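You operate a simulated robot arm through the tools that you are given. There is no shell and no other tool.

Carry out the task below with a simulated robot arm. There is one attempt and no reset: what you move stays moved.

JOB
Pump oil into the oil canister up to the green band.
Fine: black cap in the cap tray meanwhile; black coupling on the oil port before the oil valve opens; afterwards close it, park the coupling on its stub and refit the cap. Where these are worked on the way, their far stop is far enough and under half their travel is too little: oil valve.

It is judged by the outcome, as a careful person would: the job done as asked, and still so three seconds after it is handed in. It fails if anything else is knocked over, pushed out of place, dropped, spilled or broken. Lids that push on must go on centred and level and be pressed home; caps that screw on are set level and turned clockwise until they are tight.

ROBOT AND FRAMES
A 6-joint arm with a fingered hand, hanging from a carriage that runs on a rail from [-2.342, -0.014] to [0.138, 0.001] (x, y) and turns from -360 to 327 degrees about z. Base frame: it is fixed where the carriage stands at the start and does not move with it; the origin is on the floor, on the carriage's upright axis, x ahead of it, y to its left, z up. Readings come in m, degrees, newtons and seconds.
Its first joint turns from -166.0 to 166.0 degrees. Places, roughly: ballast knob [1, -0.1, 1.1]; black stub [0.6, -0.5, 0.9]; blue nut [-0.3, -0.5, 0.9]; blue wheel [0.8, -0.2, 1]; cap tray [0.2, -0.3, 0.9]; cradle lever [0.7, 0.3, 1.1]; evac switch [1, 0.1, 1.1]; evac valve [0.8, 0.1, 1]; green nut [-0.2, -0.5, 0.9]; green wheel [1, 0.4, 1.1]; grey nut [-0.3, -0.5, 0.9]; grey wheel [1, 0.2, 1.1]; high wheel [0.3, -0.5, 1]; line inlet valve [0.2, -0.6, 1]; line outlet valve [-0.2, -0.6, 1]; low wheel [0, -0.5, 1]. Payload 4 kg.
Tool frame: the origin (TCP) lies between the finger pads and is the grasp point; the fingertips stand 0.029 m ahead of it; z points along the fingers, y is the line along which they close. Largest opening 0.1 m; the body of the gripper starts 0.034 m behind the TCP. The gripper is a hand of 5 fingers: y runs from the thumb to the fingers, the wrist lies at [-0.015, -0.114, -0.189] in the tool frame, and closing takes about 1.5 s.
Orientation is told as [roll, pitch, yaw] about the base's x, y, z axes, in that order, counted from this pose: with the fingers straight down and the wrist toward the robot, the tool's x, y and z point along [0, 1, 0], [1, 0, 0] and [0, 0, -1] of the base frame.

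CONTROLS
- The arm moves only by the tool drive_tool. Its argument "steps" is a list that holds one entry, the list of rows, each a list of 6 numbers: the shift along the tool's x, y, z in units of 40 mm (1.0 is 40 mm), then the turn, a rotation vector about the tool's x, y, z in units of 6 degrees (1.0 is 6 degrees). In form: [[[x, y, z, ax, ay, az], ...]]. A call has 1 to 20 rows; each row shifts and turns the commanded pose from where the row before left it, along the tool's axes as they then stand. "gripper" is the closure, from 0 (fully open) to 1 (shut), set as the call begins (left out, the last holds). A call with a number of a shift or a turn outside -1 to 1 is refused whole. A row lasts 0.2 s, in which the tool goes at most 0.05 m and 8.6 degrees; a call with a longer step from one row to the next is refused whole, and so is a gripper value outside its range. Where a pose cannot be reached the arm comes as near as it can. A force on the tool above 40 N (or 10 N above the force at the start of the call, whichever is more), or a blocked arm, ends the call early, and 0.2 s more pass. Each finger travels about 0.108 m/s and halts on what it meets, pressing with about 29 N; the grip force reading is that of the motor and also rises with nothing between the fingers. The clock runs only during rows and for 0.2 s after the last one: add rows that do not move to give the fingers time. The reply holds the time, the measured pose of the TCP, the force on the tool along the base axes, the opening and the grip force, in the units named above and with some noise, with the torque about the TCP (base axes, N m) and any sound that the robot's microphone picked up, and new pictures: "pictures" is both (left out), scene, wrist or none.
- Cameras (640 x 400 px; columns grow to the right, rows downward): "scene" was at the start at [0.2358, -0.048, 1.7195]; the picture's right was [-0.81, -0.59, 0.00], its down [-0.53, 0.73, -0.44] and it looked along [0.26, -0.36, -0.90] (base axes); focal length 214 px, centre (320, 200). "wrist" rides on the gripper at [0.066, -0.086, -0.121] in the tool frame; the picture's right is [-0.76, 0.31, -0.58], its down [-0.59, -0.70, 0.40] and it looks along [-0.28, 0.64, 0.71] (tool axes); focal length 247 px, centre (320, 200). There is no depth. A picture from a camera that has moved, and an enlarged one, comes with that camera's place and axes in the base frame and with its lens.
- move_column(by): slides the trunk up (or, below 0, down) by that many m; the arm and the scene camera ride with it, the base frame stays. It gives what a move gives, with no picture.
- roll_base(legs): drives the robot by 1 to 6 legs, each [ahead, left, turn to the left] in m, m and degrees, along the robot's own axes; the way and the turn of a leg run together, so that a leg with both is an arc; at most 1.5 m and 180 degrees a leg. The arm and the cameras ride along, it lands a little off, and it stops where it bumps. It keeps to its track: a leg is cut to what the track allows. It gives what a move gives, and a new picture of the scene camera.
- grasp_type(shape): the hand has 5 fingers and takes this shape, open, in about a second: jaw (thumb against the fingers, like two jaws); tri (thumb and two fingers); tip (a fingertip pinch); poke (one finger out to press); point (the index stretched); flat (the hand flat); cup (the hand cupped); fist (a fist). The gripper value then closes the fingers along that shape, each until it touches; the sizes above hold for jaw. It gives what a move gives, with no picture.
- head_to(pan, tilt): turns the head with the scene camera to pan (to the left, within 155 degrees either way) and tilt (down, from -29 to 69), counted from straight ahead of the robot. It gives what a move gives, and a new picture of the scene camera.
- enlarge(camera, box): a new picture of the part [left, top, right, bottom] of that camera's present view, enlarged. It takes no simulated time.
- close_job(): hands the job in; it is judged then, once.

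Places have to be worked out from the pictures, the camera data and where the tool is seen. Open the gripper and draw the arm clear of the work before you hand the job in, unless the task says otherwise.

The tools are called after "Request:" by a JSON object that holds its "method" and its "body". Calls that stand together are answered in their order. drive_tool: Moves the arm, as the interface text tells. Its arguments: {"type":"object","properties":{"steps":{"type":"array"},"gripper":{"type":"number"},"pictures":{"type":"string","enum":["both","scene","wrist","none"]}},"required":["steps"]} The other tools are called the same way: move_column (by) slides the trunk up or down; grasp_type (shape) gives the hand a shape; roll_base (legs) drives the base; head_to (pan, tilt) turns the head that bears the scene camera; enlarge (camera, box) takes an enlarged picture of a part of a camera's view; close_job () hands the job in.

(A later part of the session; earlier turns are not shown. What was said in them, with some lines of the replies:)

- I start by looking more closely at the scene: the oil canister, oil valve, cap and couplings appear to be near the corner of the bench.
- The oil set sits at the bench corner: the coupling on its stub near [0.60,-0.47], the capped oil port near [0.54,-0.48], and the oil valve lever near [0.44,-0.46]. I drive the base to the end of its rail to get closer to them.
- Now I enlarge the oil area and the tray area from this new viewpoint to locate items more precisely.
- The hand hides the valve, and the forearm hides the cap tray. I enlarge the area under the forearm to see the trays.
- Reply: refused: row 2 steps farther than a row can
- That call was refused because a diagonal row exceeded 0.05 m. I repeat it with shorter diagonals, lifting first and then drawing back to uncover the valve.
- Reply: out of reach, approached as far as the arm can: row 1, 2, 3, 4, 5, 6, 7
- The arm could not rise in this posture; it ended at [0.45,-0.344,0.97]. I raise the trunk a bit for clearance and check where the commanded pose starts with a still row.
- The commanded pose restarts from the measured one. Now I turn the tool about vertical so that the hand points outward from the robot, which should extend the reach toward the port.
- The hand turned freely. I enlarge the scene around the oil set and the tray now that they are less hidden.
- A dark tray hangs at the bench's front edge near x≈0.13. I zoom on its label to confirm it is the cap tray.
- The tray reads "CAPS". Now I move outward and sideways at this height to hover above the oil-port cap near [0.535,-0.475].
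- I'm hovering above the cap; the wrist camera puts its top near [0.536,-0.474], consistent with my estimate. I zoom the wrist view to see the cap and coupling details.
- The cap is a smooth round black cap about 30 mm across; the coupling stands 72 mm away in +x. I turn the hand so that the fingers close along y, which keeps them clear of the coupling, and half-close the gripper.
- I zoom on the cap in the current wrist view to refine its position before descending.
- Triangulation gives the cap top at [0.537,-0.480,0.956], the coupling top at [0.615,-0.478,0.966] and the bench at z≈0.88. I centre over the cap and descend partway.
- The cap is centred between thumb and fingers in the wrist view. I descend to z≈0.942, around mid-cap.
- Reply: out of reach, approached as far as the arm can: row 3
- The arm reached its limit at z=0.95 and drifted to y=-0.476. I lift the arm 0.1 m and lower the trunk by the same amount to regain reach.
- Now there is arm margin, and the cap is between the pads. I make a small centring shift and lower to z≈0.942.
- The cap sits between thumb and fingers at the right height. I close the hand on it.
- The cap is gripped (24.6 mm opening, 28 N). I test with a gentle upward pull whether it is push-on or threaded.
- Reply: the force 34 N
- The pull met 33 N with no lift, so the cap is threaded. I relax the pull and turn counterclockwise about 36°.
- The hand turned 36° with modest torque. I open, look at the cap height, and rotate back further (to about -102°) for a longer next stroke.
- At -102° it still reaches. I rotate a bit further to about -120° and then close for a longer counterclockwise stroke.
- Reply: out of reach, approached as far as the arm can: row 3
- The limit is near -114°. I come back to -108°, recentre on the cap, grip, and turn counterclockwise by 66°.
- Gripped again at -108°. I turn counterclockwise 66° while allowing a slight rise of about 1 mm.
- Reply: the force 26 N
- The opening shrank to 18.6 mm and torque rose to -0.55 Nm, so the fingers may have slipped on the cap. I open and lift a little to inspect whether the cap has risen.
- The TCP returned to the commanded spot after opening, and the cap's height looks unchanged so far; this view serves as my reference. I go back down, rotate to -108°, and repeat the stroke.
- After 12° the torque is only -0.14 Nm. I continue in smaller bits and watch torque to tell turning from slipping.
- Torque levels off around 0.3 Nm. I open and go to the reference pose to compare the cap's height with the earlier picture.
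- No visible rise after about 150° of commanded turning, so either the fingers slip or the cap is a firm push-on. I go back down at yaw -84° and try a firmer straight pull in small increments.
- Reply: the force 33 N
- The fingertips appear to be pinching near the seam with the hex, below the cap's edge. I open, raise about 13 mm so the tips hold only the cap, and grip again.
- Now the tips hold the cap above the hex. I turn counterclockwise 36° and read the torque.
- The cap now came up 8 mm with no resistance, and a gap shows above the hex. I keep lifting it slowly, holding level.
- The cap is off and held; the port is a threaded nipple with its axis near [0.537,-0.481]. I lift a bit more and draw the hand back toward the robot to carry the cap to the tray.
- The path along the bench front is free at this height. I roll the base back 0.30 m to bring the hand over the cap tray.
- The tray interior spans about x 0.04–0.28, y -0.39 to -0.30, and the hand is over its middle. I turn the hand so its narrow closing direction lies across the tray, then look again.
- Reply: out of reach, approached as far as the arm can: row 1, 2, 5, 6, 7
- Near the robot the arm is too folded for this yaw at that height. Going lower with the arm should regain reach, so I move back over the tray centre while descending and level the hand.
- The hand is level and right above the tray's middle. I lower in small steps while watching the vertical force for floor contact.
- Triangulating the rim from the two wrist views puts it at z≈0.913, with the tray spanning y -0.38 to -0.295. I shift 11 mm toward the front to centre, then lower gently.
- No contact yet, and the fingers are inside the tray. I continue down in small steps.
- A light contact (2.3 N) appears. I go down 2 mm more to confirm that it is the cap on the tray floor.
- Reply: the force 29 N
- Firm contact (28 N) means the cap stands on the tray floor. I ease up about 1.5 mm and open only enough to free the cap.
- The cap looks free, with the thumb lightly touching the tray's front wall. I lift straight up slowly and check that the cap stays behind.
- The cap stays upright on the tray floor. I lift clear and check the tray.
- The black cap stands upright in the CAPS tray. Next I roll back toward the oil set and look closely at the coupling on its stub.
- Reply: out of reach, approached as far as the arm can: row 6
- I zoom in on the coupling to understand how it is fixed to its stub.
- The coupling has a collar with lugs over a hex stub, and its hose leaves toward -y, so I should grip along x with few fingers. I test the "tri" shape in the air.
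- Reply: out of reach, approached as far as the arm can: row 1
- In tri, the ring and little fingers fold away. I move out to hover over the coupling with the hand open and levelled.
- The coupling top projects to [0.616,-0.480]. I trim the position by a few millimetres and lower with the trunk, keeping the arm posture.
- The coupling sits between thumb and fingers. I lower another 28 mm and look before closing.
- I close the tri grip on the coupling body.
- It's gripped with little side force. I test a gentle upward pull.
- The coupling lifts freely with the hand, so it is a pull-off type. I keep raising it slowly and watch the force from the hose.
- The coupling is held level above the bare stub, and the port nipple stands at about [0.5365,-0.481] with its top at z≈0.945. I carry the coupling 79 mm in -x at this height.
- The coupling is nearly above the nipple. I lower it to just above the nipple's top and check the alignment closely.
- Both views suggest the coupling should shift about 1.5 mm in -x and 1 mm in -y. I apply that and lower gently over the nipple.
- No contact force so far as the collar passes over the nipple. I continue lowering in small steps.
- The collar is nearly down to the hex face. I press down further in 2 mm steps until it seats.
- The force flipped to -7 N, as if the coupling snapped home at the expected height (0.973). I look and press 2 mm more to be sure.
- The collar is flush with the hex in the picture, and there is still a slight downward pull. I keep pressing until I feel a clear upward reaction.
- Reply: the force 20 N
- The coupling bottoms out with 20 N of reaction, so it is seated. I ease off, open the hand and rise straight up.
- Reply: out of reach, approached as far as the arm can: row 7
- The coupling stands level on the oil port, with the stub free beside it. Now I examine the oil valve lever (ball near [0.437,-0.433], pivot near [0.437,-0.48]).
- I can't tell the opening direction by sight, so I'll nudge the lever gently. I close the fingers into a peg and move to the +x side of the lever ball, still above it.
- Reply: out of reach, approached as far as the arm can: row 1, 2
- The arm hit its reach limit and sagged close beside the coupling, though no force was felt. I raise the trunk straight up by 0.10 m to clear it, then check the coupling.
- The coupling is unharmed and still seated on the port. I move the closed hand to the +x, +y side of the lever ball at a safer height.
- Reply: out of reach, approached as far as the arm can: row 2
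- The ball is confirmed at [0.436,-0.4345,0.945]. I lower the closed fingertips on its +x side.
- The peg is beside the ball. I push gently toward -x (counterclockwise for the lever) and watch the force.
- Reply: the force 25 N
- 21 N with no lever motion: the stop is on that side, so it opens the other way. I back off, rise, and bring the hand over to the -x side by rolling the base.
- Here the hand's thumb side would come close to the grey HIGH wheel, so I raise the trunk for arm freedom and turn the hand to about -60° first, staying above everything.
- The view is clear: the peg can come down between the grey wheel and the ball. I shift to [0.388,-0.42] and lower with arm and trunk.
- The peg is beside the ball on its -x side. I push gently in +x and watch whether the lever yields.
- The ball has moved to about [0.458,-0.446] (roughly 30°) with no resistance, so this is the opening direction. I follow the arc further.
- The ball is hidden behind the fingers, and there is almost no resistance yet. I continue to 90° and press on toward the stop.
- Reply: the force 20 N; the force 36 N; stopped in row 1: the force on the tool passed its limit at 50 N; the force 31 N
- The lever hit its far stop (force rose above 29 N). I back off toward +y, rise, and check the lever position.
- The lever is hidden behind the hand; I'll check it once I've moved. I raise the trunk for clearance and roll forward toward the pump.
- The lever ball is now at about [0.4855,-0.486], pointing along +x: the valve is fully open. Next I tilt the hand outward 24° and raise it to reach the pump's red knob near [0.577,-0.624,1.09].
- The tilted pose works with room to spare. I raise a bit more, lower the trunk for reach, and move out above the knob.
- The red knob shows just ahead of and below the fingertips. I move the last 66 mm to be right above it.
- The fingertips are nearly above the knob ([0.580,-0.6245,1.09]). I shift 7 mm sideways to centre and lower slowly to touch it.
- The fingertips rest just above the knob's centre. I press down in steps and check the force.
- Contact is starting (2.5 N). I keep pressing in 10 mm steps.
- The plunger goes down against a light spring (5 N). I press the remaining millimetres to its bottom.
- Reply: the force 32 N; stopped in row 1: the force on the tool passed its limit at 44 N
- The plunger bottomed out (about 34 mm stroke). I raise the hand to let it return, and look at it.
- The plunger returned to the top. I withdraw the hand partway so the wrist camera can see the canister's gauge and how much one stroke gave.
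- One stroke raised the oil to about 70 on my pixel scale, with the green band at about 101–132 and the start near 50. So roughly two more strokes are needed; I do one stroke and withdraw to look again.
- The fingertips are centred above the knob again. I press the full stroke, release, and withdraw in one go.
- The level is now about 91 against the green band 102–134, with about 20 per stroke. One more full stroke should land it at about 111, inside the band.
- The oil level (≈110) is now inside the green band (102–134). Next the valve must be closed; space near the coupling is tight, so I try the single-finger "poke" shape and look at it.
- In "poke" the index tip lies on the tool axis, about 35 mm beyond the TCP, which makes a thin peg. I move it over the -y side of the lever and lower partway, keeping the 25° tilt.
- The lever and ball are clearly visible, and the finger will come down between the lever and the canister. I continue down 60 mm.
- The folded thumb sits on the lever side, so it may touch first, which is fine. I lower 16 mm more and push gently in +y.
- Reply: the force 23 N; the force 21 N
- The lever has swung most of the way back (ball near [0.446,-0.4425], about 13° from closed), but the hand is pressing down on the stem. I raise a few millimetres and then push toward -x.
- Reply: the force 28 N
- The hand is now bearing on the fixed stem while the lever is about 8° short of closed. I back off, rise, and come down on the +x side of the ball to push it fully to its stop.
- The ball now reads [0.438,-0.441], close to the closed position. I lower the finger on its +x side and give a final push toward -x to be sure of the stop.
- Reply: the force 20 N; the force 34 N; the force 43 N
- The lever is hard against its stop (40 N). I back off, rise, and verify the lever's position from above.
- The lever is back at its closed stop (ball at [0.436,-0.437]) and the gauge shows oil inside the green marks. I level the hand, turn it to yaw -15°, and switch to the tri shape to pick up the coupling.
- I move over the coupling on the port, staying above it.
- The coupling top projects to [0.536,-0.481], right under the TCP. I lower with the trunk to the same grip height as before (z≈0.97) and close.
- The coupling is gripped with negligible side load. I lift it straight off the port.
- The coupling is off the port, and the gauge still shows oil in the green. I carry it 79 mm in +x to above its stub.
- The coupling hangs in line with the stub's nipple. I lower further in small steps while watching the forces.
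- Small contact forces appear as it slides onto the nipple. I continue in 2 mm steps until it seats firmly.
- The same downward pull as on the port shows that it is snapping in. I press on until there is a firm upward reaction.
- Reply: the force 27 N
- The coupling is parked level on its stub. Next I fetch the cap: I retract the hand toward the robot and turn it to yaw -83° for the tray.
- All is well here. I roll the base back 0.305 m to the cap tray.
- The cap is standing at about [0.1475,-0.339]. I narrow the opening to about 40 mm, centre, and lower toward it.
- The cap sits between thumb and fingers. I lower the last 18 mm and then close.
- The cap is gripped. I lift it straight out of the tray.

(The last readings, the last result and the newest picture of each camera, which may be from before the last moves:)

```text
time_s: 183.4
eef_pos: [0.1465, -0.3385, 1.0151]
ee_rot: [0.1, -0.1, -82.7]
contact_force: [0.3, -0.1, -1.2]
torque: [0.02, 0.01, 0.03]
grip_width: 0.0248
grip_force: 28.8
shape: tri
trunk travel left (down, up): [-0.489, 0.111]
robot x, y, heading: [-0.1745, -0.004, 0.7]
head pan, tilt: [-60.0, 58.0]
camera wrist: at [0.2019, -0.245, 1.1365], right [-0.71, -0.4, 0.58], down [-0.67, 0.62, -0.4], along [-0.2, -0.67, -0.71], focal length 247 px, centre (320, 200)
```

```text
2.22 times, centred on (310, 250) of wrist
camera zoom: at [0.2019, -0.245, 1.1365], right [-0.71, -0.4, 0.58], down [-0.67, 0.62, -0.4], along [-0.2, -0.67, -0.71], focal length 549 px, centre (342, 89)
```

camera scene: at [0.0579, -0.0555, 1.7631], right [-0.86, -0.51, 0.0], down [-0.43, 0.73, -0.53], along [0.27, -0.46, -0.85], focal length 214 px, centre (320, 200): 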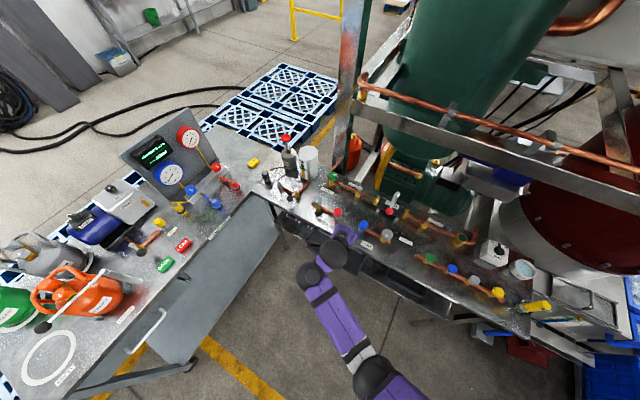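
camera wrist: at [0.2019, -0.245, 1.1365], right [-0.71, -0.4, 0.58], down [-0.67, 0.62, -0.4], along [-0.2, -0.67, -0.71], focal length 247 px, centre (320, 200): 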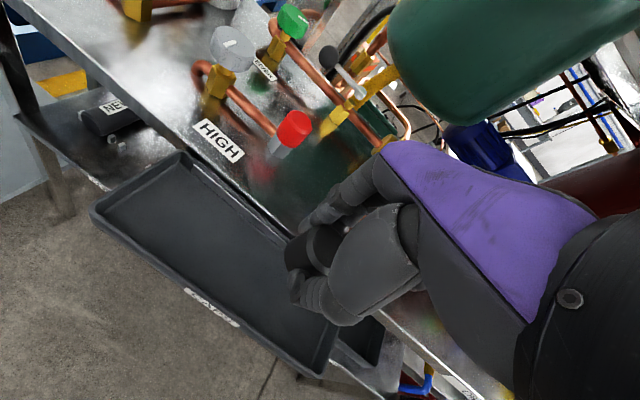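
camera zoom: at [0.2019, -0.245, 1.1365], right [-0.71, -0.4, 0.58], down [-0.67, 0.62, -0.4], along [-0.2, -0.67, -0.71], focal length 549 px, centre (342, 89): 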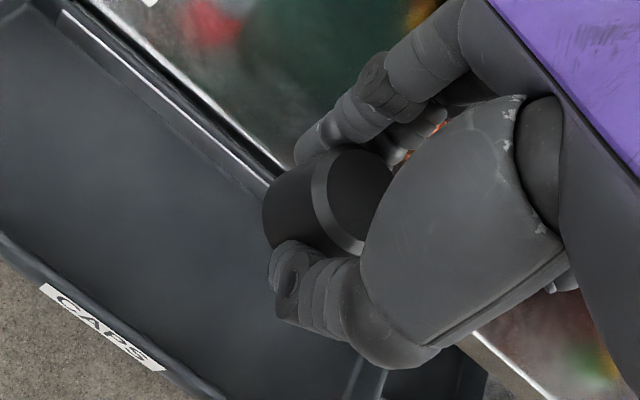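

The cap is securely held. I roll forward again to the oil set.

Request:
{"method": "roll_base", "body": {"legs": [[0.307, 0, 0]]}}

Request:
{"method": "drive_tool", "body": {"steps": [[[0.3, 0.5, -0.3, 0, 0, -1], [0.3, 0.5, -0.3, 0, 0, -1], [0.3, 0.4, 0, 0, 0, -1], [0.2, 0.4, 0, 0, 0, -1], [0, 0, 0, 0, 0, 0]]], "pictures": "both"}}

```text
time_s: 185.4
eef_pos: [0.4537, -0.3368, 1.0157]
ee_rot: [0.0, 0.0, -82.7]
contact_force: [0.3, 0.2, -0.5]
torque: [-0.02, -0.01, -0.01]
grip_width: 0.0247
grip_force: 28.9
shape: tri
trunk travel left (down, up): [-0.489, 0.111]
robot x, y, heading: [0.1288, 0.0057, 0.9]
head pan, tilt: [-60.0, 58.0]
camera scene: at [0.3658, -0.0534, 1.7631], right [-0.86, -0.51, 0.0], down [-0.43, 0.73, -0.53], along [0.27, -0.46, -0.85], focal length 214 px, centre (320, 200)
```

scene: 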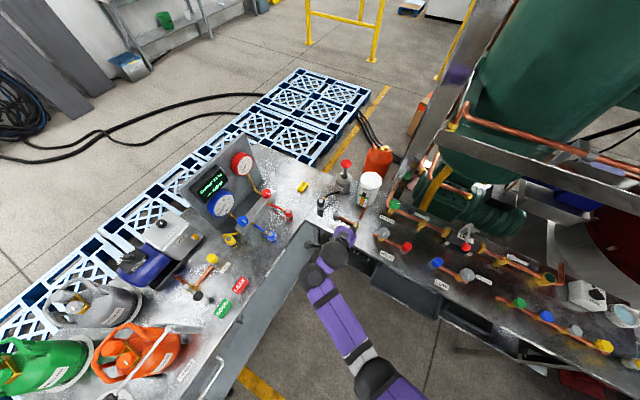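

```text
time_s: 186.7
eef_pos: [0.5155, -0.394, 1.0387]
ee_rot: [-0.2, 0.1, -58.7]
contact_force: [0.4, 0.2, 0.2]
torque: [0.01, -0.02, -0.03]
grip_width: 0.0243
grip_force: 29.0
shape: tri
trunk travel left (down, up): [-0.489, 0.111]
robot x, y, heading: [0.1292, 0.0013, 0.8]
head pan, tilt: [-60.0, 58.0]
camera scene: at [0.3659, -0.0534, 1.7631], right [-0.86, -0.51, 0.0], down [-0.43, 0.73, -0.53], along [0.27, -0.46, -0.85], focal length 214 px, centre (320, 200)
camera wrist: at [0.5282, -0.2863, 1.1601], right [-0.49, -0.66, 0.58], down [-0.87, 0.29, -0.4], along [0.09, -0.69, -0.71], focal length 247 px, centre (320, 200)
```

scene: 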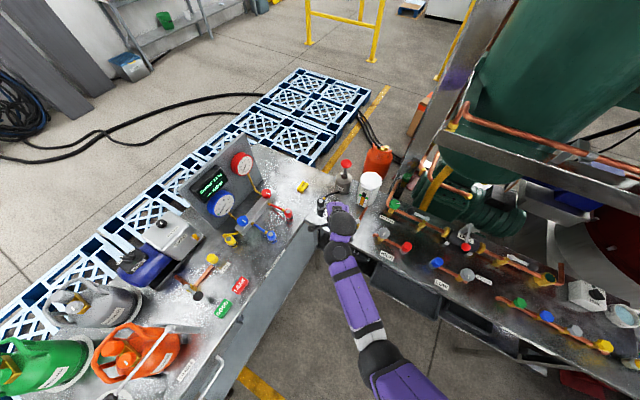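
wrist: 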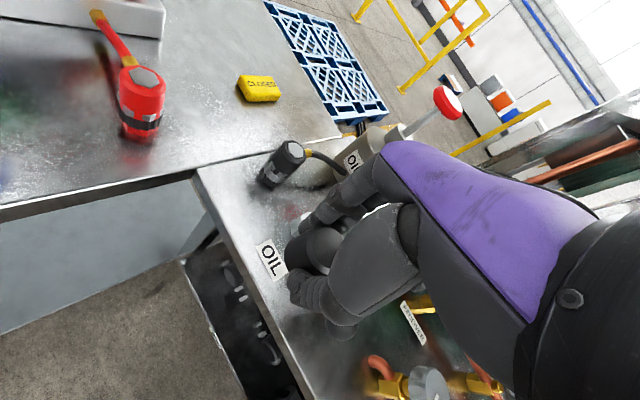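

I turn the hand counterclockwise to about yaw -20° (so that I have a long clockwise stroke) and move above the port.

Request:
{"method": "drive_tool", "body": {"steps": [[[0, 0, 0, 0, 0, -1], [0, 0, 0, 0, 0, -1], [0, 0, 0, 0, 0, -1], [0, 0, 0, 0, 0, -1], [0, 0, 0, 0, 0, -1], [0, 0, 0, 0, 0, -1], [0, 0, 0, 0, 0, -0.45], [-0.623, 0.413, 0, 0, 0, 0], [-0.623, 0.413, 0, 0, 0, 0], [-0.623, 0.413, 0, 0, 0, 0], [0, 0, 0, 0, 0, 0]]], "pictures": "none"}}

Request:
{"method": "enlarge", "body": {"camera": "wrist", "box": [180, 140, 440, 380]}}

Request:
{"method": "enlarge", "body": {"camera": "scene", "box": [280, 150, 420, 260]}}

```text
time_s: 189.1
eef_pos: [0.5379, -0.4814, 1.0392]
ee_rot: [0.0, 0.1, -19.8]
contact_force: [-0.4, 0.3, -0.3]
torque: [0.0, -0.01, -0.01]
grip_width: 0.0245
grip_force: 29.4
shape: tri
trunk travel left (down, up): [-0.489, 0.111]
robot x, y, heading: [0.1287, -0.0006, 1.0]
head pan, tilt: [-60.0, 58.0]
```

```text
1.67 times, centred on (310, 260) of wrist
camera zoom: at [0.4803, -0.3896, 1.1607], right [0.03, -0.82, 0.58], down [-0.86, -0.31, -0.4], along [0.51, -0.48, -0.71], focal length 412 px, centre (337, 100)
```

zoom: 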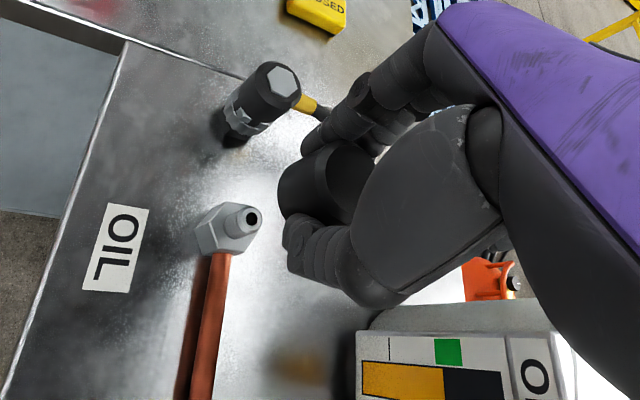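

```text
3.64 times, centred on (350, 205) of scene
camera zoom: at [0.3659, -0.0534, 1.7631], right [-0.86, -0.51, 0.0], down [-0.43, 0.73, -0.53], along [0.27, -0.46, -0.85], focal length 780 px, centre (211, 182)
```

zoom: 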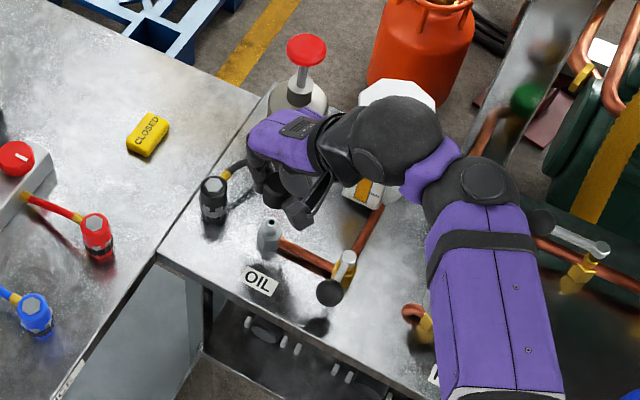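

The nipple projects to about [0.538,-0.482], right under the hand. I lower with the trunk until the cap hovers just above the nipple and check alignment.

Request:
{"method": "move_column", "body": {"by": -0.044}}

Request:
{"method": "enlarge", "body": {"camera": "wrist", "box": [220, 170, 380, 310]}}

Request:
{"method": "enlarge", "body": {"camera": "scene", "box": [310, 170, 380, 230]}}

```text
time_s: 189.9
eef_pos: [0.5373, -0.481, 0.9945]
ee_rot: [0.0, 0.0, -20.1]
contact_force: [-0.7, 0.6, -1.4]
torque: [-0.03, -0.01, -0.03]
grip_width: 0.0245
grip_force: 28.8
shape: tri
trunk travel left (down, up): [-0.445, 0.155]
robot x, y, heading: [0.1335, -0.0018, 0.9]
head pan, tilt: [-60.0, 58.0]
```

```text
2.86 times, centred on (300, 240) of wrist
camera zoom: at [0.4803, -0.3894, 1.1168], right [0.03, -0.82, 0.58], down [-0.86, -0.31, -0.4], along [0.51, -0.49, -0.71], focal length 706 px, centre (377, 86)
```

zoom: 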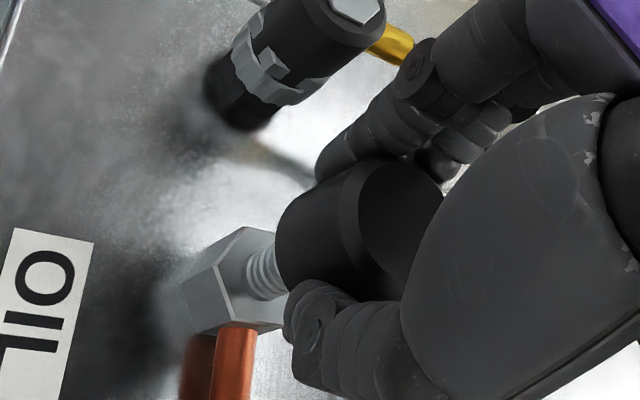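

```text
6.67 times, centred on (345, 200) of scene
camera zoom: at [0.3659, -0.0534, 1.7191], right [-0.86, -0.51, 0.0], down [-0.43, 0.73, -0.53], along [0.27, -0.46, -0.85], focal length 1430 px, centre (153, 200)
```

zoom: 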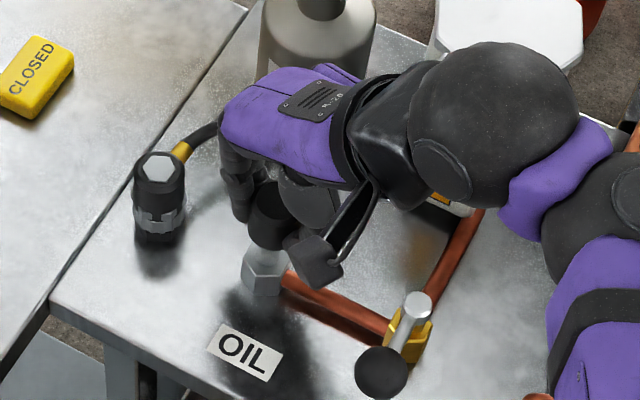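

The cap appears coaxial with the nipple within about a millimetre. I lower gently to find contact.

Request:
{"method": "drive_tool", "body": {"steps": [[[0, 0, 0.1, 0, 0, 0], [0, 0, 0.1, 0, 0, 0], [0, 0, 0, 0, 0, 0]]], "pictures": "none"}}

Request:
{"method": "drive_tool", "body": {"steps": [[[0, 0, 0.1, 0, 0, 0], [0, 0, 0.1, 0, 0, 0], [0, 0, 0, 0, 0, 0]]], "pictures": "none"}}

Request:
{"method": "enlarge", "body": {"camera": "wrist", "box": [220, 170, 380, 310]}}

```text
time_s: 190.7
eef_pos: [0.5374, -0.4808, 0.9876]
ee_rot: [0.0, 0.0, -19.9]
contact_force: [0.3, -0.1, -0.2]
torque: [-0.02, 0.04, 0.02]
grip_width: 0.0246
grip_force: 29.7
shape: tri
trunk travel left (down, up): [-0.445, 0.155]
robot x, y, heading: [0.1307, -0.0007, 0.8]
head pan, tilt: [-60.0, 58.0]
```

```text
time_s: 191.5
eef_pos: [0.5383, -0.4801, 0.9791]
ee_rot: [0.1, 0.0, -20.1]
contact_force: [-0.9, 0.3, -0.9]
torque: [0.03, 0.0, 0.03]
grip_width: 0.0246
grip_force: 29.1
shape: tri
trunk travel left (down, up): [-0.445, 0.155]
robot x, y, heading: [0.1318, 0.0014, 1.0]
head pan, tilt: [-60.0, 58.0]
```

```text
2.86 times, centred on (300, 240) of wrist
camera zoom: at [0.4814, -0.3893, 1.1007], right [0.03, -0.82, 0.58], down [-0.86, -0.31, -0.4], along [0.51, -0.49, -0.71], focal length 706 px, centre (377, 86)
```

zoom: 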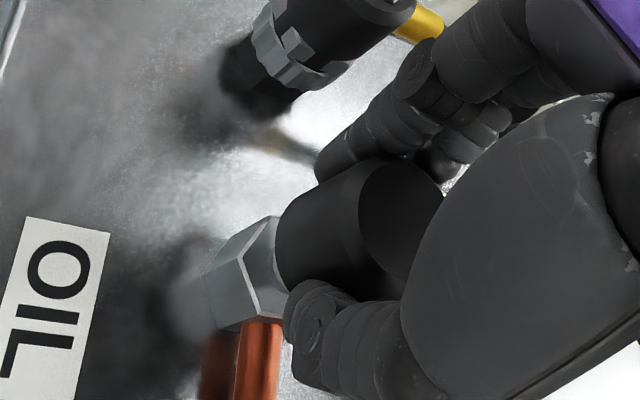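

Still no contact, with the nipple already entering the cap. I continue down in 4 mm steps.

Request:
{"method": "drive_tool", "body": {"steps": [[[0, 0, 0.1, 0, 0, 0], [0, 0, 0, 0, 0, 0]]], "pictures": "none"}}

Request:
{"method": "drive_tool", "body": {"steps": [[[0, 0, 0.1, 0, 0, 0], [0, 0, 0, 0, 0, 0]]], "pictures": "none"}}

Request:
{"method": "drive_tool", "body": {"steps": [[[0, 0, 0.08, 0, 0, 0], [0, 0, 0, 0, 0, 0]]], "pictures": "none"}}

Request:
{"method": "enlarge", "body": {"camera": "wrist", "box": [220, 170, 380, 310]}}

```text
time_s: 192.1
eef_pos: [0.5378, -0.4792, 0.975]
ee_rot: [0.1, 0.0, -20.0]
contact_force: [-0.3, 0.4, -0.6]
torque: [-0.01, 0.0, -0.01]
grip_width: 0.0248
grip_force: 29.2
shape: tri
trunk travel left (down, up): [-0.445, 0.155]
robot x, y, heading: [0.1318, -0.0014, 0.7]
head pan, tilt: [-60.0, 58.0]
```

```text
time_s: 192.7
eef_pos: [0.5375, -0.4808, 0.9724]
ee_rot: [0.0, -0.1, -20.1]
contact_force: [1.2, -1.5, -0.4]
torque: [0.0, -0.02, -0.01]
grip_width: 0.0249
grip_force: 29.0
shape: tri
trunk travel left (down, up): [-0.445, 0.155]
robot x, y, heading: [0.1359, 0.0007, 0.5]
head pan, tilt: [-60.0, 58.0]
```

```text
time_s: 193.3
eef_pos: [0.5377, -0.4804, 0.9692]
ee_rot: [-0.1, -0.1, -20.0]
contact_force: [1.9, -1.0, 1.6]
torque: [-0.04, -0.05, 0.02]
grip_width: 0.0248
grip_force: 28.8
shape: tri
trunk travel left (down, up): [-0.445, 0.155]
robot x, y, heading: [0.1308, 0.0012, 0.7]
head pan, tilt: [-60.0, 58.0]
```

```text
2.86 times, centred on (300, 240) of wrist
camera zoom: at [0.4805, -0.3893, 1.0901], right [0.03, -0.82, 0.58], down [-0.86, -0.31, -0.4], along [0.51, -0.49, -0.71], focal length 706 px, centre (377, 86)
```

zoom: 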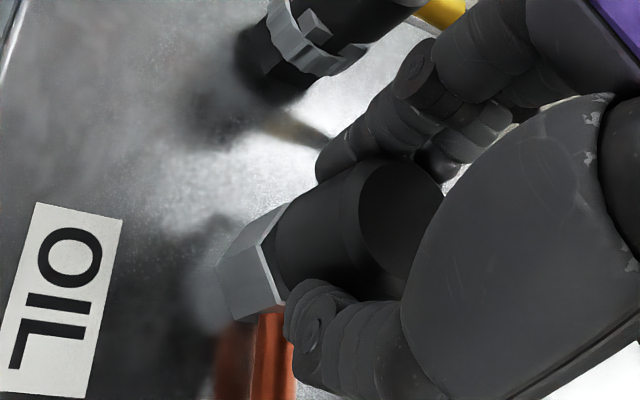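

A first light contact (1.6 N) with about 9 mm to go. I lower in 2 mm steps.

Request:
{"method": "drive_tool", "body": {"steps": [[[0, 0, 0.06, 0, 0, 0], [0, 0, 0, 0, 0, 0]]], "pictures": "none"}}

Request:
{"method": "drive_tool", "body": {"steps": [[[0, 0, 0.06, 0, 0, 0], [0, 0, 0, 0, 0, 0]]], "pictures": "none"}}

Request:
{"method": "drive_tool", "body": {"steps": [[[0, 0, 0.05, 0, 0, 0], [0, 0, 0, 0, 0, 0]]], "pictures": "none"}}

```text
time_s: 193.9
eef_pos: [0.5378, -0.481, 0.967]
ee_rot: [0.0, 0.0, -19.9]
contact_force: [0.0, -0.1, 2.6]
torque: [0.02, 0.01, -0.01]
grip_width: 0.0248
grip_force: 29.0
shape: tri
trunk travel left (down, up): [-0.445, 0.155]
robot x, y, heading: [0.1301, 0.0009, 0.5]
head pan, tilt: [-60.0, 58.0]
```

```text
time_s: 194.5
eef_pos: [0.5378, -0.4809, 0.9637]
ee_rot: [0.1, 0.0, -20.0]
contact_force: [0.4, -0.2, 3.0]
torque: [-0.02, 0.02, 0.02]
grip_width: 0.0244
grip_force: 29.4
shape: tri
trunk travel left (down, up): [-0.445, 0.155]
robot x, y, heading: [0.1336, 0.0001, 1.0]
head pan, tilt: [-60.0, 58.0]
```

```text
time_s: 195.1
eef_pos: [0.5378, -0.4799, 0.9604]
ee_rot: [0.1, 0.1, -20.1]
contact_force: [3.6, -2.5, -7.5]
torque: [-0.05, -0.14, 0.02]
grip_width: 0.024
grip_force: 29.5
shape: tri
trunk travel left (down, up): [-0.445, 0.155]
robot x, y, heading: [0.1289, 0.0014, 0.8]
head pan, tilt: [-60.0, 58.0]
```

The same small downward pull as with the coupling appears at z≈0.960. I press it home until I feel a firm reaction.

Request:
{"method": "drive_tool", "body": {"steps": [[[0, 0, 0.05, 0, 0, 0], [0, 0, 0, 0, 0, 0]]], "pictures": "none"}}

Request:
{"method": "drive_tool", "body": {"steps": [[[0, 0, 0.05, 0, 0, 0], [0, 0, 0, 0, 0, 0]]], "pictures": "none"}}

Request:
{"method": "drive_tool", "body": {"steps": [[[0, 0, 0.05, 0, 0, 0], [0, 0, 0, 0, 0, 0]]], "pictures": "none"}}

Request:
{"method": "enlarge", "body": {"camera": "wrist", "box": [220, 170, 380, 310]}}

```text
time_s: 195.7
eef_pos: [0.5383, -0.4811, 0.9588]
ee_rot: [0.0, 0.0, -19.9]
contact_force: [2.3, 0.1, -2.4]
torque: [0.0, -0.01, 0.01]
grip_width: 0.0243
grip_force: 28.8
shape: tri
trunk travel left (down, up): [-0.445, 0.155]
robot x, y, heading: [0.1299, 0.0002, 0.8]
head pan, tilt: [-60.0, 58.0]
```

```text
time_s: 196.3
eef_pos: [0.5382, -0.4817, 0.9586]
ee_rot: [0.0, 0.0, -20.0]
contact_force: [0.7, 0.0, 1.5]
torque: [-0.01, 0.05, -0.03]
grip_width: 0.0242
grip_force: 29.1
shape: tri
trunk travel left (down, up): [-0.445, 0.155]
robot x, y, heading: [0.1324, 0.0023, 0.9]
head pan, tilt: [-60.0, 58.0]
```

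```text
time_s: 196.9
eef_pos: [0.5391, -0.4828, 0.9565]
ee_rot: [-0.1, -0.1, -19.9]
contact_force: [-1.7, 3.4, 12.9]
torque: [0.07, 0.15, -0.05]
grip_width: 0.0248
grip_force: 29.5
shape: tri
trunk travel left (down, up): [-0.445, 0.155]
robot x, y, heading: [0.1286, 0.0025, 0.9]
head pan, tilt: [-60.0, 58.0]
```

```text
2.86 times, centred on (300, 240) of wrist
camera zoom: at [0.4811, -0.3905, 1.0783], right [0.03, -0.81, 0.58], down [-0.86, -0.31, -0.4], along [0.51, -0.49, -0.71], focal length 706 px, centre (377, 86)
```

zoom: 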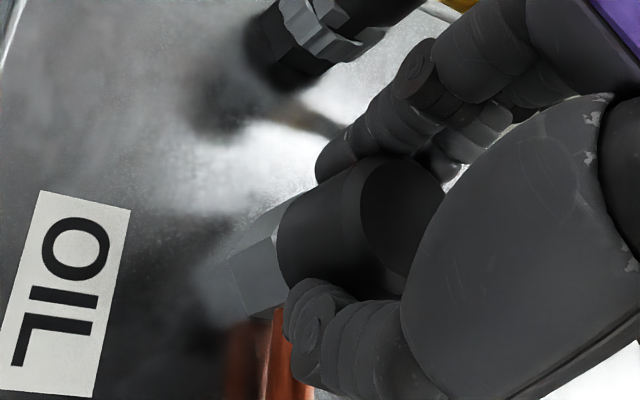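

The cap now meets the hex face. I press a little more (to ~20–25 N), then turn it clockwise to be sure it is tight.

Request:
{"method": "drive_tool", "body": {"steps": [[[0, 0, 0.04, 0, 0, 0], [0, 0, 0, 0, 0, 0]]], "pictures": "none"}}

Request:
{"method": "drive_tool", "body": {"steps": [[[0, 0, -0.05, 0, 0, 0], [0, 0, 0, 0, 0, 1], [0, 0, 0, 0, 0, 1], [0, 0, 0, 0, 0, 0]]], "pictures": "none"}}

Request:
{"method": "drive_tool", "body": {"steps": [[[0, 0, 0, 0, 0, 1], [0, 0, 0, 0, 0, 1], [0, 0, 0, 0, 0, 0]]], "pictures": "none"}}

```text
time_s: 197.5
eef_pos: [0.5382, -0.4833, 0.956]
ee_rot: [0.0, -0.3, -19.9]
contact_force: [-3.5, 6.8, 27.1]
torque: [0.19, 0.3, 0.01]
grip_width: 0.0265
grip_force: 29.0
shape: tri
trunk travel left (down, up): [-0.445, 0.155]
robot x, y, heading: [0.1306, -0.001, 0.9]
head pan, tilt: [-60.0, 58.0]
```

```text
time_s: 198.5
eef_pos: [0.5385, -0.4818, 0.9567]
ee_rot: [-0.1, 0.0, -32.0]
contact_force: [2.8, 2.5, 15.0]
torque: [0.02, -0.02, 0.09]
grip_width: 0.0261
grip_force: 28.6
shape: tri
trunk travel left (down, up): [-0.445, 0.155]
robot x, y, heading: [0.1285, 0.0011, 0.8]
head pan, tilt: [-60.0, 58.0]
```

```text
time_s: 199.3
eef_pos: [0.5386, -0.4813, 0.957]
ee_rot: [-0.1, 0.0, -44.0]
contact_force: [2.7, 2.2, 13.8]
torque: [0.02, 0.03, 0.08]
grip_width: 0.025
grip_force: 28.9
shape: tri
trunk travel left (down, up): [-0.445, 0.155]
robot x, y, heading: [0.1336, -0.0027, 0.9]
head pan, tilt: [-60.0, 58.0]
```

Torque is small and constant (0.08 Nm), so the cap is turning with the hand. I continue clockwise and watch for a torque rise.

Request:
{"method": "drive_tool", "body": {"steps": [[[0, 0, 0, 0, 0, 1], [0, 0, 0, 0, 0, 1], [0, 0, 0, 0, 0, 1], [0, 0, 0, 0, 0, 0]]], "pictures": "none"}}

Request:
{"method": "drive_tool", "body": {"steps": [[[0, 0, 0, 0, 0, 1], [0, 0, 0, 0, 0, 1], [0, 0, 0, 0, 0, 1], [0, 0, 0, 0, 0, 0]]], "pictures": "none"}}

Request:
{"method": "drive_tool", "body": {"steps": [[[0, 0, 0, 0, 0, 1], [0, 0, 0, 0, 0, 1], [0, 0, 0, 0, 0, 1], [0, 0, 0, 0, 0, 0]]], "pictures": "wrist"}}

```text
time_s: 200.3
eef_pos: [0.5391, -0.4824, 0.9569]
ee_rot: [0.0, -0.1, -62.0]
contact_force: [4.5, -1.3, 9.1]
torque: [-0.05, -0.03, 0.1]
grip_width: 0.0251
grip_force: 29.6
shape: tri
trunk travel left (down, up): [-0.445, 0.155]
robot x, y, heading: [0.1377, 0.0029, 0.8]
head pan, tilt: [-60.0, 58.0]
```

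```text
time_s: 201.3
eef_pos: [0.5391, -0.4829, 0.956]
ee_rot: [0.0, -0.1, -80.0]
contact_force: [4.1, -4.5, 9.0]
torque: [-0.08, -0.04, 0.07]
grip_width: 0.0258
grip_force: 29.1
shape: tri
trunk travel left (down, up): [-0.445, 0.155]
robot x, y, heading: [0.1327, 0.0021, 0.4]
head pan, tilt: [-60.0, 58.0]
```

```text
time_s: 202.3
eef_pos: [0.5388, -0.4823, 0.9564]
ee_rot: [0.0, 0.0, -98.0]
contact_force: [2.2, -7.2, 5.8]
torque: [-0.15, 0.0, 0.1]
grip_width: 0.0252
grip_force: 29.0
shape: tri
trunk travel left (down, up): [-0.445, 0.155]
robot x, y, heading: [0.1293, -0.0002, 0.8]
head pan, tilt: [-60.0, 58.0]
camera wrist: at [0.6167, -0.4059, 1.0781], right [-0.79, -0.2, 0.58], down [-0.48, 0.78, -0.4], along [-0.37, -0.6, -0.71], focal length 247 px, centre (320, 200)
```

wrist: 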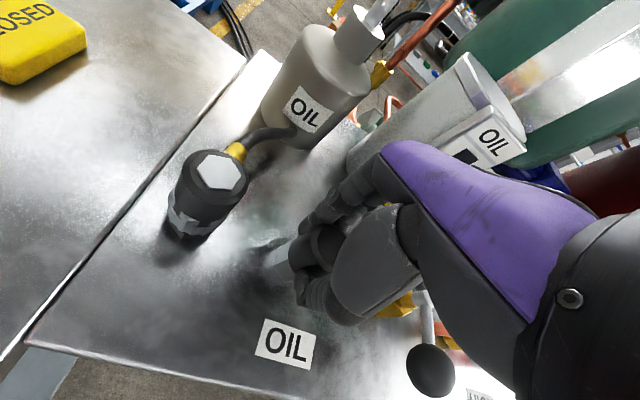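

Torque stays near 0.1 Nm with no tightening yet. I open, turn the hand back, and take another clockwise stroke to see whether it tightens.

Request:
{"method": "drive_tool", "body": {"steps": [[[0, 0, 0, 0, 0, 0], [0, 0, 0, 0, 0, 0], [0, 0, 0, 0, 0, 0], [0, 0, 0, 0, 0, -1], [0, 0, 0, 0, 0, -1], [0, 0, 0, 0, 0, -1], [0, 0, 0, 0, 0, -1], [0, 0, 0, 0, 0, -1], [0, 0, 0, 0, 0, -1], [0, 0, 0, 0, 0, -1], [0, 0, 0, 0, 0, -1], [0, 0, 0, 0, 0, -1], [0, 0, 0, 0, 0, -1], [0, 0, 0, 0, 0, -1], [0, 0, 0, 0, 0, -1], [0, 0, 0, 0, 0, -1], [0, 0, 0, 0, 0, 0]]], "gripper": 0.45, "pictures": "none"}}

Request:
{"method": "enlarge", "body": {"camera": "wrist", "box": [220, 170, 380, 310]}}

```text
time_s: 205.9
eef_pos: [0.5378, -0.4801, 0.9574]
ee_rot: [0.0, 0.0, -19.9]
contact_force: [0.2, -0.5, -0.2]
torque: [0.0, 0.0, -0.03]
grip_width: 0.055
grip_force: 0.2
shape: tri
trunk travel left (down, up): [-0.445, 0.155]
robot x, y, heading: [0.1303, 0.0001, 0.9]
head pan, tilt: [-60.0, 58.0]
```

```text
2.86 times, centred on (300, 240) of wrist
camera zoom: at [0.4799, -0.3894, 1.0782], right [0.03, -0.82, 0.58], down [-0.86, -0.31, -0.4], along [0.51, -0.48, -0.71], focal length 706 px, centre (377, 86)
```

zoom: 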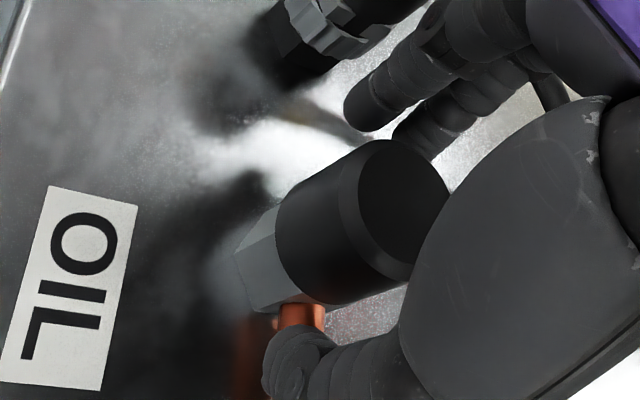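

The cap sits flush on the hex with its top at the original height (≈0.956). I grip again and make a second clockwise stroke, feeling for the stop.

Request:
{"method": "drive_tool", "body": {"steps": [[[0, 0, 0, 0, 0, 0], [0, 0, 0, 0, 0, 0], [0, 0, 0, 0, 0, 0], [0, 0, 0, 0, 0, 0], [0, 0, 0, 0, 0, 0], [0, 0, 0, 0, 0, 1], [0, 0, 0, 0, 0, 1], [0, 0, 0, 0, 0, 1], [0, 0, 0, 0, 0, 0]]], "gripper": 1, "pictures": "none"}}

Request:
{"method": "drive_tool", "body": {"steps": [[[0, 0, 0, 0, 0, 1], [0, 0, 0, 0, 0, 1], [0, 0, 0, 0, 0, 1], [0, 0, 0, 0, 0, 1], [0, 0, 0, 0, 0, 0]]], "pictures": "none"}}

Request:
{"method": "drive_tool", "body": {"steps": [[[0, 0, 0, 0, 0, 1], [0, 0, 0, 0, 0, 1], [0, 0, 0, 0, 0, 1], [0, 0, 0, 0, 0, 1], [0, 0, 0, 0, 0, 1], [0, 0, 0, 0, 0, 0]]], "pictures": "none"}}

```text
time_s: 207.9
eef_pos: [0.5372, -0.4811, 0.9568]
ee_rot: [0.1, 0.2, -38.0]
contact_force: [-1.0, 0.5, 1.6]
torque: [-0.04, 0.0, 0.03]
grip_width: 0.0239
grip_force: 29.0
shape: tri
trunk travel left (down, up): [-0.445, 0.155]
robot x, y, heading: [0.1331, -0.0015, 0.8]
head pan, tilt: [-60.0, 58.0]
```

```text
time_s: 209.1
eef_pos: [0.5373, -0.4821, 0.9565]
ee_rot: [0.0, 0.0, -62.1]
contact_force: [-0.6, 0.1, -1.2]
torque: [0.0, 0.0, 0.01]
grip_width: 0.024
grip_force: 29.3
shape: tri
trunk travel left (down, up): [-0.445, 0.155]
robot x, y, heading: [0.1311, -0.0012, 0.9]
head pan, tilt: [-60.0, 58.0]
```

```text
time_s: 210.5
eef_pos: [0.5384, -0.4818, 0.9568]
ee_rot: [0.1, 0.0, -92.0]
contact_force: [1.1, 0.0, 2.9]
torque: [-0.03, -0.02, 0.02]
grip_width: 0.0235
grip_force: 28.7
shape: tri
trunk travel left (down, up): [-0.445, 0.155]
robot x, y, heading: [0.1334, 0.0022, 0.7]
head pan, tilt: [-60.0, 58.0]
```

The cap turns freely with no thread torque or axial motion, so it is seated home at its original height. For completeness I make one more clockwise stroke while pressing down.

Request:
{"method": "drive_tool", "body": {"steps": [[[0, 0, 0, 0, 0, 0], [0, 0, 0, 0, 0, 0], [0, 0, 0, 0, 0, 0], [0, 0, 0, 0, 0, -1], [0, 0, 0, 0, 0, -1], [0, 0, 0, 0, 0, -1], [0, 0, 0, 0, 0, -1], [0, 0, 0, 0, 0, -1], [0, 0, 0, 0, 0, -1], [0, 0, 0, 0, 0, -1], [0, 0, 0, 0, 0, -1], [0, 0, 0, 0, 0, -1], [0, 0, 0, 0, 0, -1], [0, 0, 0, 0, 0, -1], [0, 0, 0, 0, 0, 0]]], "gripper": 0.45, "pictures": "none"}}

Request:
{"method": "drive_tool", "body": {"steps": [[[0, 0, 0, 0, 0, 0], [0, 0, 0, 0, 0, 0], [0, 0, 0, 0, 0, 0], [0, 0, 0, 0, 0, 0], [0, 0, 0, 0, 0, 0], [0, 0, 0.05, 0, 0, 0], [0, 0, 0.03, 0, 0, 0], [0, 0, 0, 0, 0, 0]]], "gripper": 1, "pictures": "none"}}

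Request:
{"method": "drive_tool", "body": {"steps": [[[0, 0, 0, 0, 0, 1], [0, 0, 0, 0, 0, 1], [0, 0, 0, 0, 0, 1], [0, 0, 0, 0, 0, 1], [0, 0, 0, 0, 0, 1], [0, 0, 0, 0, 0, 1], [0, 0, 0, 0, 0, 1], [0, 0, 0, 0, 0, 1], [0, 0, 0, 0, 0, 1], [0, 0, 0, 0, 0, 1], [0, 0, 0, 0, 0, 0]]], "pictures": "wrist"}}

```text
time_s: 213.7
eef_pos: [0.5375, -0.4807, 0.9555]
ee_rot: [0.0, 0.0, -25.9]
contact_force: [-0.1, -1.2, -0.1]
torque: [0.01, 0.03, -0.01]
grip_width: 0.055
grip_force: 0.0
shape: tri
trunk travel left (down, up): [-0.445, 0.155]
robot x, y, heading: [0.1333, 0.0036, 0.9]
head pan, tilt: [-60.0, 58.0]
```

```text
time_s: 215.5
eef_pos: [0.5387, -0.483, 0.9533]
ee_rot: [-0.1, -0.2, -25.8]
contact_force: [-3.8, 8.8, 19.2]
torque: [0.21, 0.14, -0.01]
grip_width: 0.0248
grip_force: 28.7
shape: tri
trunk travel left (down, up): [-0.445, 0.155]
robot x, y, heading: [0.1293, -0.0015, 0.7]
head pan, tilt: [-60.0, 58.0]
```

```text
time_s: 217.9
eef_pos: [0.539, -0.4824, 0.9537]
ee_rot: [0.1, 0.0, -86.0]
contact_force: [7.4, 2.3, 10.0]
torque: [0.05, -0.12, 0.08]
grip_width: 0.0252
grip_force: 28.8
shape: tri
trunk travel left (down, up): [-0.445, 0.155]
robot x, y, heading: [0.1343, -0.0013, 0.8]
head pan, tilt: [-60.0, 58.0]
camera wrist: at [0.5994, -0.3911, 1.075], right [-0.73, -0.36, 0.58], down [-0.64, 0.66, -0.4], along [-0.24, -0.66, -0.71], focal length 247 px, centre (320, 200)
```

wrist: 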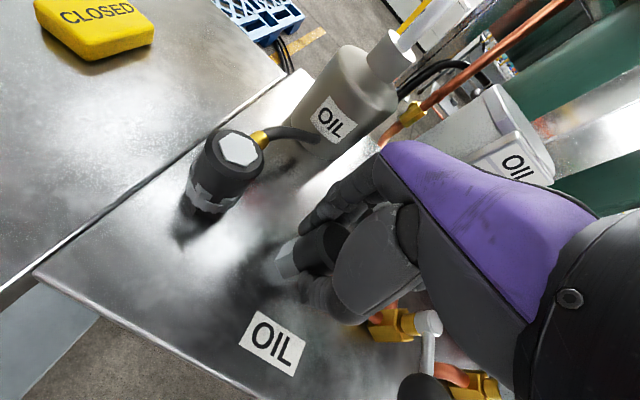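

Only friction torque again, so the cap is fully home. I relax the pressure, open the hand and rise straight up with the trunk.

Request:
{"method": "drive_tool", "body": {"steps": [[[0, 0, -0.05, 0, 0, 0], [0, 0, 0, 0, 0, 0]]], "pictures": "none"}}

Request:
{"method": "drive_tool", "body": {"steps": [[[0, 0, 0, 0, 0, 0], [0, 0, 0, 0, 0, 0], [0, 0, 0, 0, 0, 0], [0, 0, 0, 0, 0, 0]]], "gripper": 0.3, "pictures": "none"}}

Request:
{"method": "move_column", "body": {"by": 0.11}}

Request:
{"method": "enlarge", "body": {"camera": "wrist", "box": [140, 140, 420, 380]}}

Request:
{"method": "enlarge", "body": {"camera": "scene", "box": [280, 150, 420, 260]}}

```text
time_s: 218.5
eef_pos: [0.5385, -0.4815, 0.9541]
ee_rot: [-0.1, 0.1, -86.1]
contact_force: [6.5, 0.4, 3.2]
torque: [-0.01, -0.12, 0.05]
grip_width: 0.0248
grip_force: 29.2
shape: tri
trunk travel left (down, up): [-0.445, 0.155]
robot x, y, heading: [0.1309, 0.0006, 0.9]
head pan, tilt: [-60.0, 58.0]
```

```text
time_s: 219.5
eef_pos: [0.5357, -0.4809, 0.9543]
ee_rot: [-0.1, 0.0, -86.0]
contact_force: [-0.1, 0.5, 0.4]
torque: [0.05, -0.01, 0.0]
grip_width: 0.0695
grip_force: 0.1
shape: tri
trunk travel left (down, up): [-0.445, 0.155]
robot x, y, heading: [0.1341, 0.0032, 0.9]
head pan, tilt: [-60.0, 58.0]
```

```text
time_s: 220.9
eef_pos: [0.5368, -0.4817, 1.0652]
ee_rot: [0.1, 0.0, -86.0]
contact_force: [0.2, -0.5, -0.4]
torque: [0.0, -0.02, -0.01]
grip_width: 0.0697
grip_force: 0.1
shape: tri
trunk travel left (down, up): [-0.555, 0.045]
robot x, y, heading: [0.1294, 0.0061, 0.8]
head pan, tilt: [-60.0, 58.0]
```

```text
1.67 times, centred on (280, 260) of wrist
camera zoom: at [0.5974, -0.3907, 1.1857], right [-0.73, -0.36, 0.58], down [-0.64, 0.66, -0.4], along [-0.24, -0.66, -0.71], focal length 412 px, centre (387, 100)
```

zoom: 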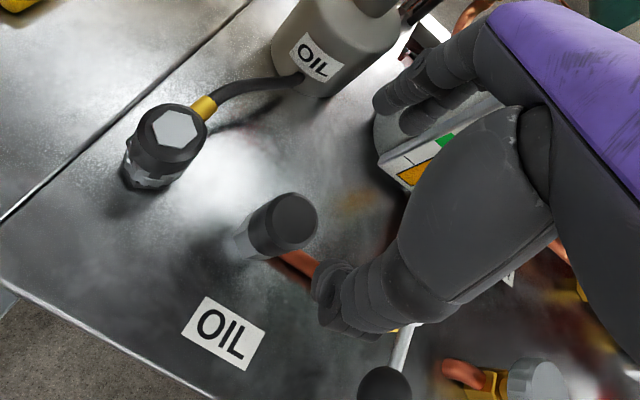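

```text
3.64 times, centred on (350, 205) of scene
camera zoom: at [0.3659, -0.0534, 1.8291], right [-0.86, -0.51, 0.0], down [-0.43, 0.73, -0.53], along [0.27, -0.46, -0.85], focal length 780 px, centre (211, 182)
```

zoom: 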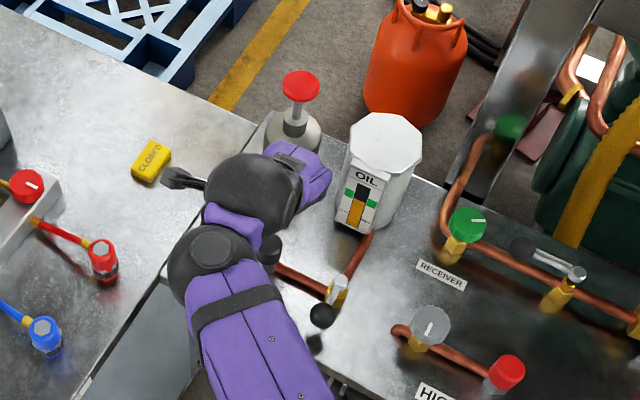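

Cap, coupling and lever all look right. I open the hand fully and withdraw the arm from the bench.

Request:
{"method": "drive_tool", "body": {"steps": [[[-0.3, -0.9, 0, 0, 0, 0], [-0.356, -0.9, 0.1, 0, 0, 0], [-0.356, -0.9, 0.2, 0, 0, 0], [-0.356, -0.9, 0.2, 0, 0, 0], [0, 0, 0, 0, 0, 0]]], "gripper": 0, "pictures": "wrist"}}

Request:
{"method": "enlarge", "body": {"camera": "scene", "box": [280, 150, 420, 260]}}

```text
time_s: 222.1
eef_pos: [0.4706, -0.3427, 1.0436]
ee_rot: [-0.1, 0.0, -86.0]
contact_force: [0.7, 0.5, -0.4]
torque: [0.0, -0.02, 0.02]
grip_width: 0.0999
grip_force: 0.1
shape: tri
trunk travel left (down, up): [-0.555, 0.045]
robot x, y, heading: [0.131, 0.0015, 0.7]
head pan, tilt: [-60.0, 58.0]
camera wrist: at [0.5311, -0.2507, 1.1646], right [-0.73, -0.36, 0.58], down [-0.64, 0.66, -0.4], along [-0.24, -0.66, -0.71], focal length 247 px, centre (320, 200)
```

wrist: 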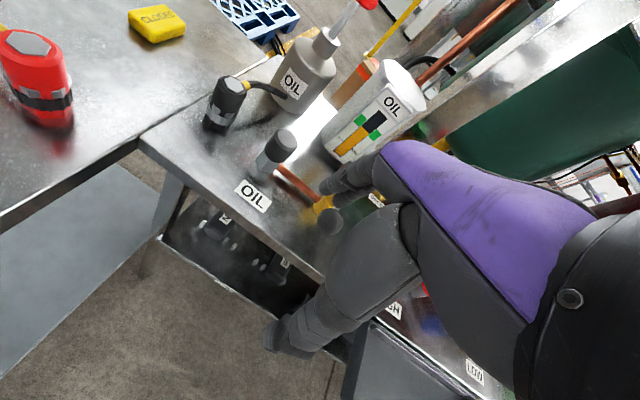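

```text
3.64 times, centred on (350, 205) of scene
camera zoom: at [0.3658, -0.0533, 1.8291], right [-0.86, -0.51, 0.0], down [-0.43, 0.73, -0.53], along [0.27, -0.46, -0.85], focal length 780 px, centre (211, 182)
```

zoom: 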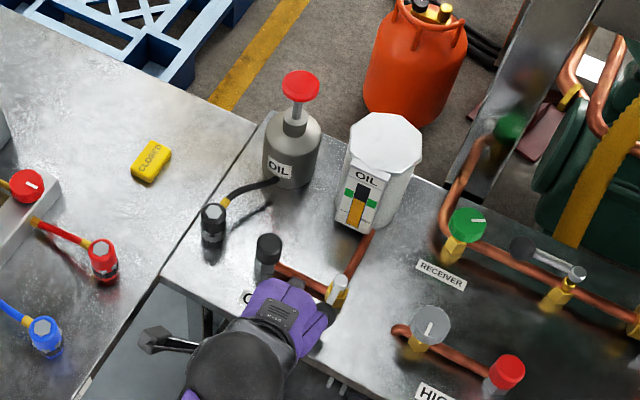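

I take a final close look at the gauge, cap, coupling and lever, and roll the robot back clear of the work.

Request:
{"method": "enlarge", "body": {"camera": "wrist", "box": [190, 50, 430, 250]}}

Request:
{"method": "roll_base", "body": {"legs": [[-0.25, 0, 0]]}}

Request:
{"method": "enlarge", "body": {"camera": "scene", "box": [230, 120, 350, 220]}}

```text
2.00 times, centred on (310, 150) of wrist
camera zoom: at [0.5311, -0.2507, 1.1646], right [-0.73, -0.36, 0.58], down [-0.64, 0.66, -0.4], along [-0.24, -0.66, -0.71], focal length 494 px, centre (340, 300)
```

zoom: 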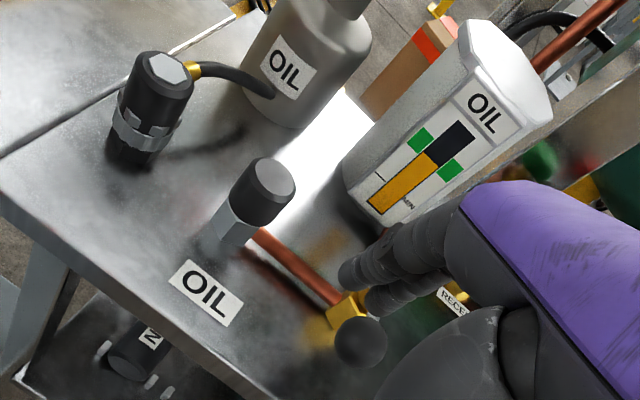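

```text
time_s: 224.0
eef_pos: [0.2189, -0.3445, 1.0429]
ee_rot: [0.0, 0.0, -86.1]
contact_force: [-0.7, 0.2, 0.2]
torque: [-0.01, 0.03, 0.0]
grip_width: 0.0998
grip_force: 0.2
shape: tri
trunk travel left (down, up): [-0.555, 0.045]
robot x, y, heading: [-0.12, -0.0027, 0.7]
head pan, tilt: [-60.0, 58.0]
camera scene: at [0.1152, -0.0554, 1.8291], right [-0.86, -0.51, 0.0], down [-0.43, 0.73, -0.53], along [0.27, -0.46, -0.85], focal length 214 px, centre (320, 200)
```

scene: 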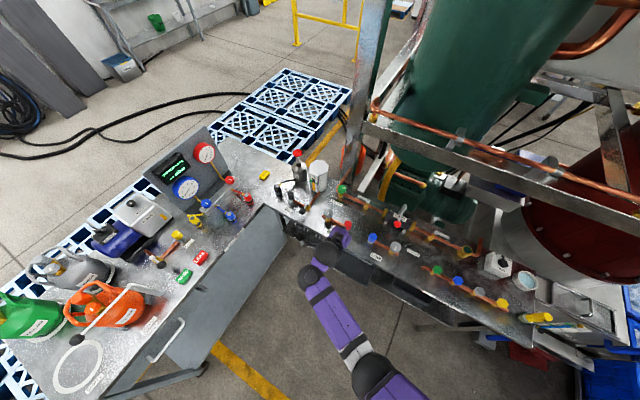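

```text
4.00 times, centred on (290, 170) of scene
camera zoom: at [0.1152, -0.0554, 1.8291], right [-0.86, -0.51, 0.0], down [-0.43, 0.73, -0.53], along [0.27, -0.46, -0.85], focal length 858 px, centre (440, 320)
```

zoom: 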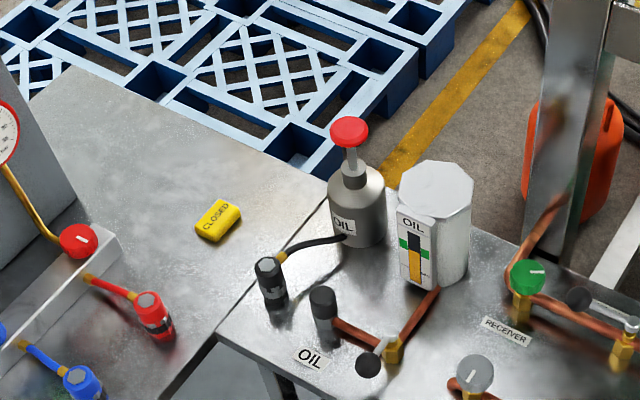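

The final views show the oil level inside the green marks. The black cap is back on the oil port and the coupling is parked on its stub. The lever points across at its closed stop, and the arm is clear with the hand open, so I hand the job in.

Request:
{"method": "close_job", "body": {}}

```text
The job is handed in.
```

The oil canister is filled to the green band and the job is handed in; no verdict has come back yet. At hand-in:

- **Oil level:** it took three pump strokes. The last close view shows the level about a quarter of the way up the green band.
- **Oil valve:** it was opened to its stop only after the coupling was seated on the oil port. It was then closed hard against its stop, and the lever is back in its starting position.
- **Coupling:** it is parked level on its stub and pressed home.
- **Cap:** it waited in the cap tray during pumping and is now back on the port at its original height. It turned clockwise with no thread resistance, so I took it for a push-on cap and pressed it home, but I couldn't rule out a thread.
- **Surroundings:** I saw nothing knocked over, dropped or spilled. Once the hand sagged close beside the seated coupling, but no contact force registered and the coupling stayed in place.

The arm is clear of the work with the hand open.
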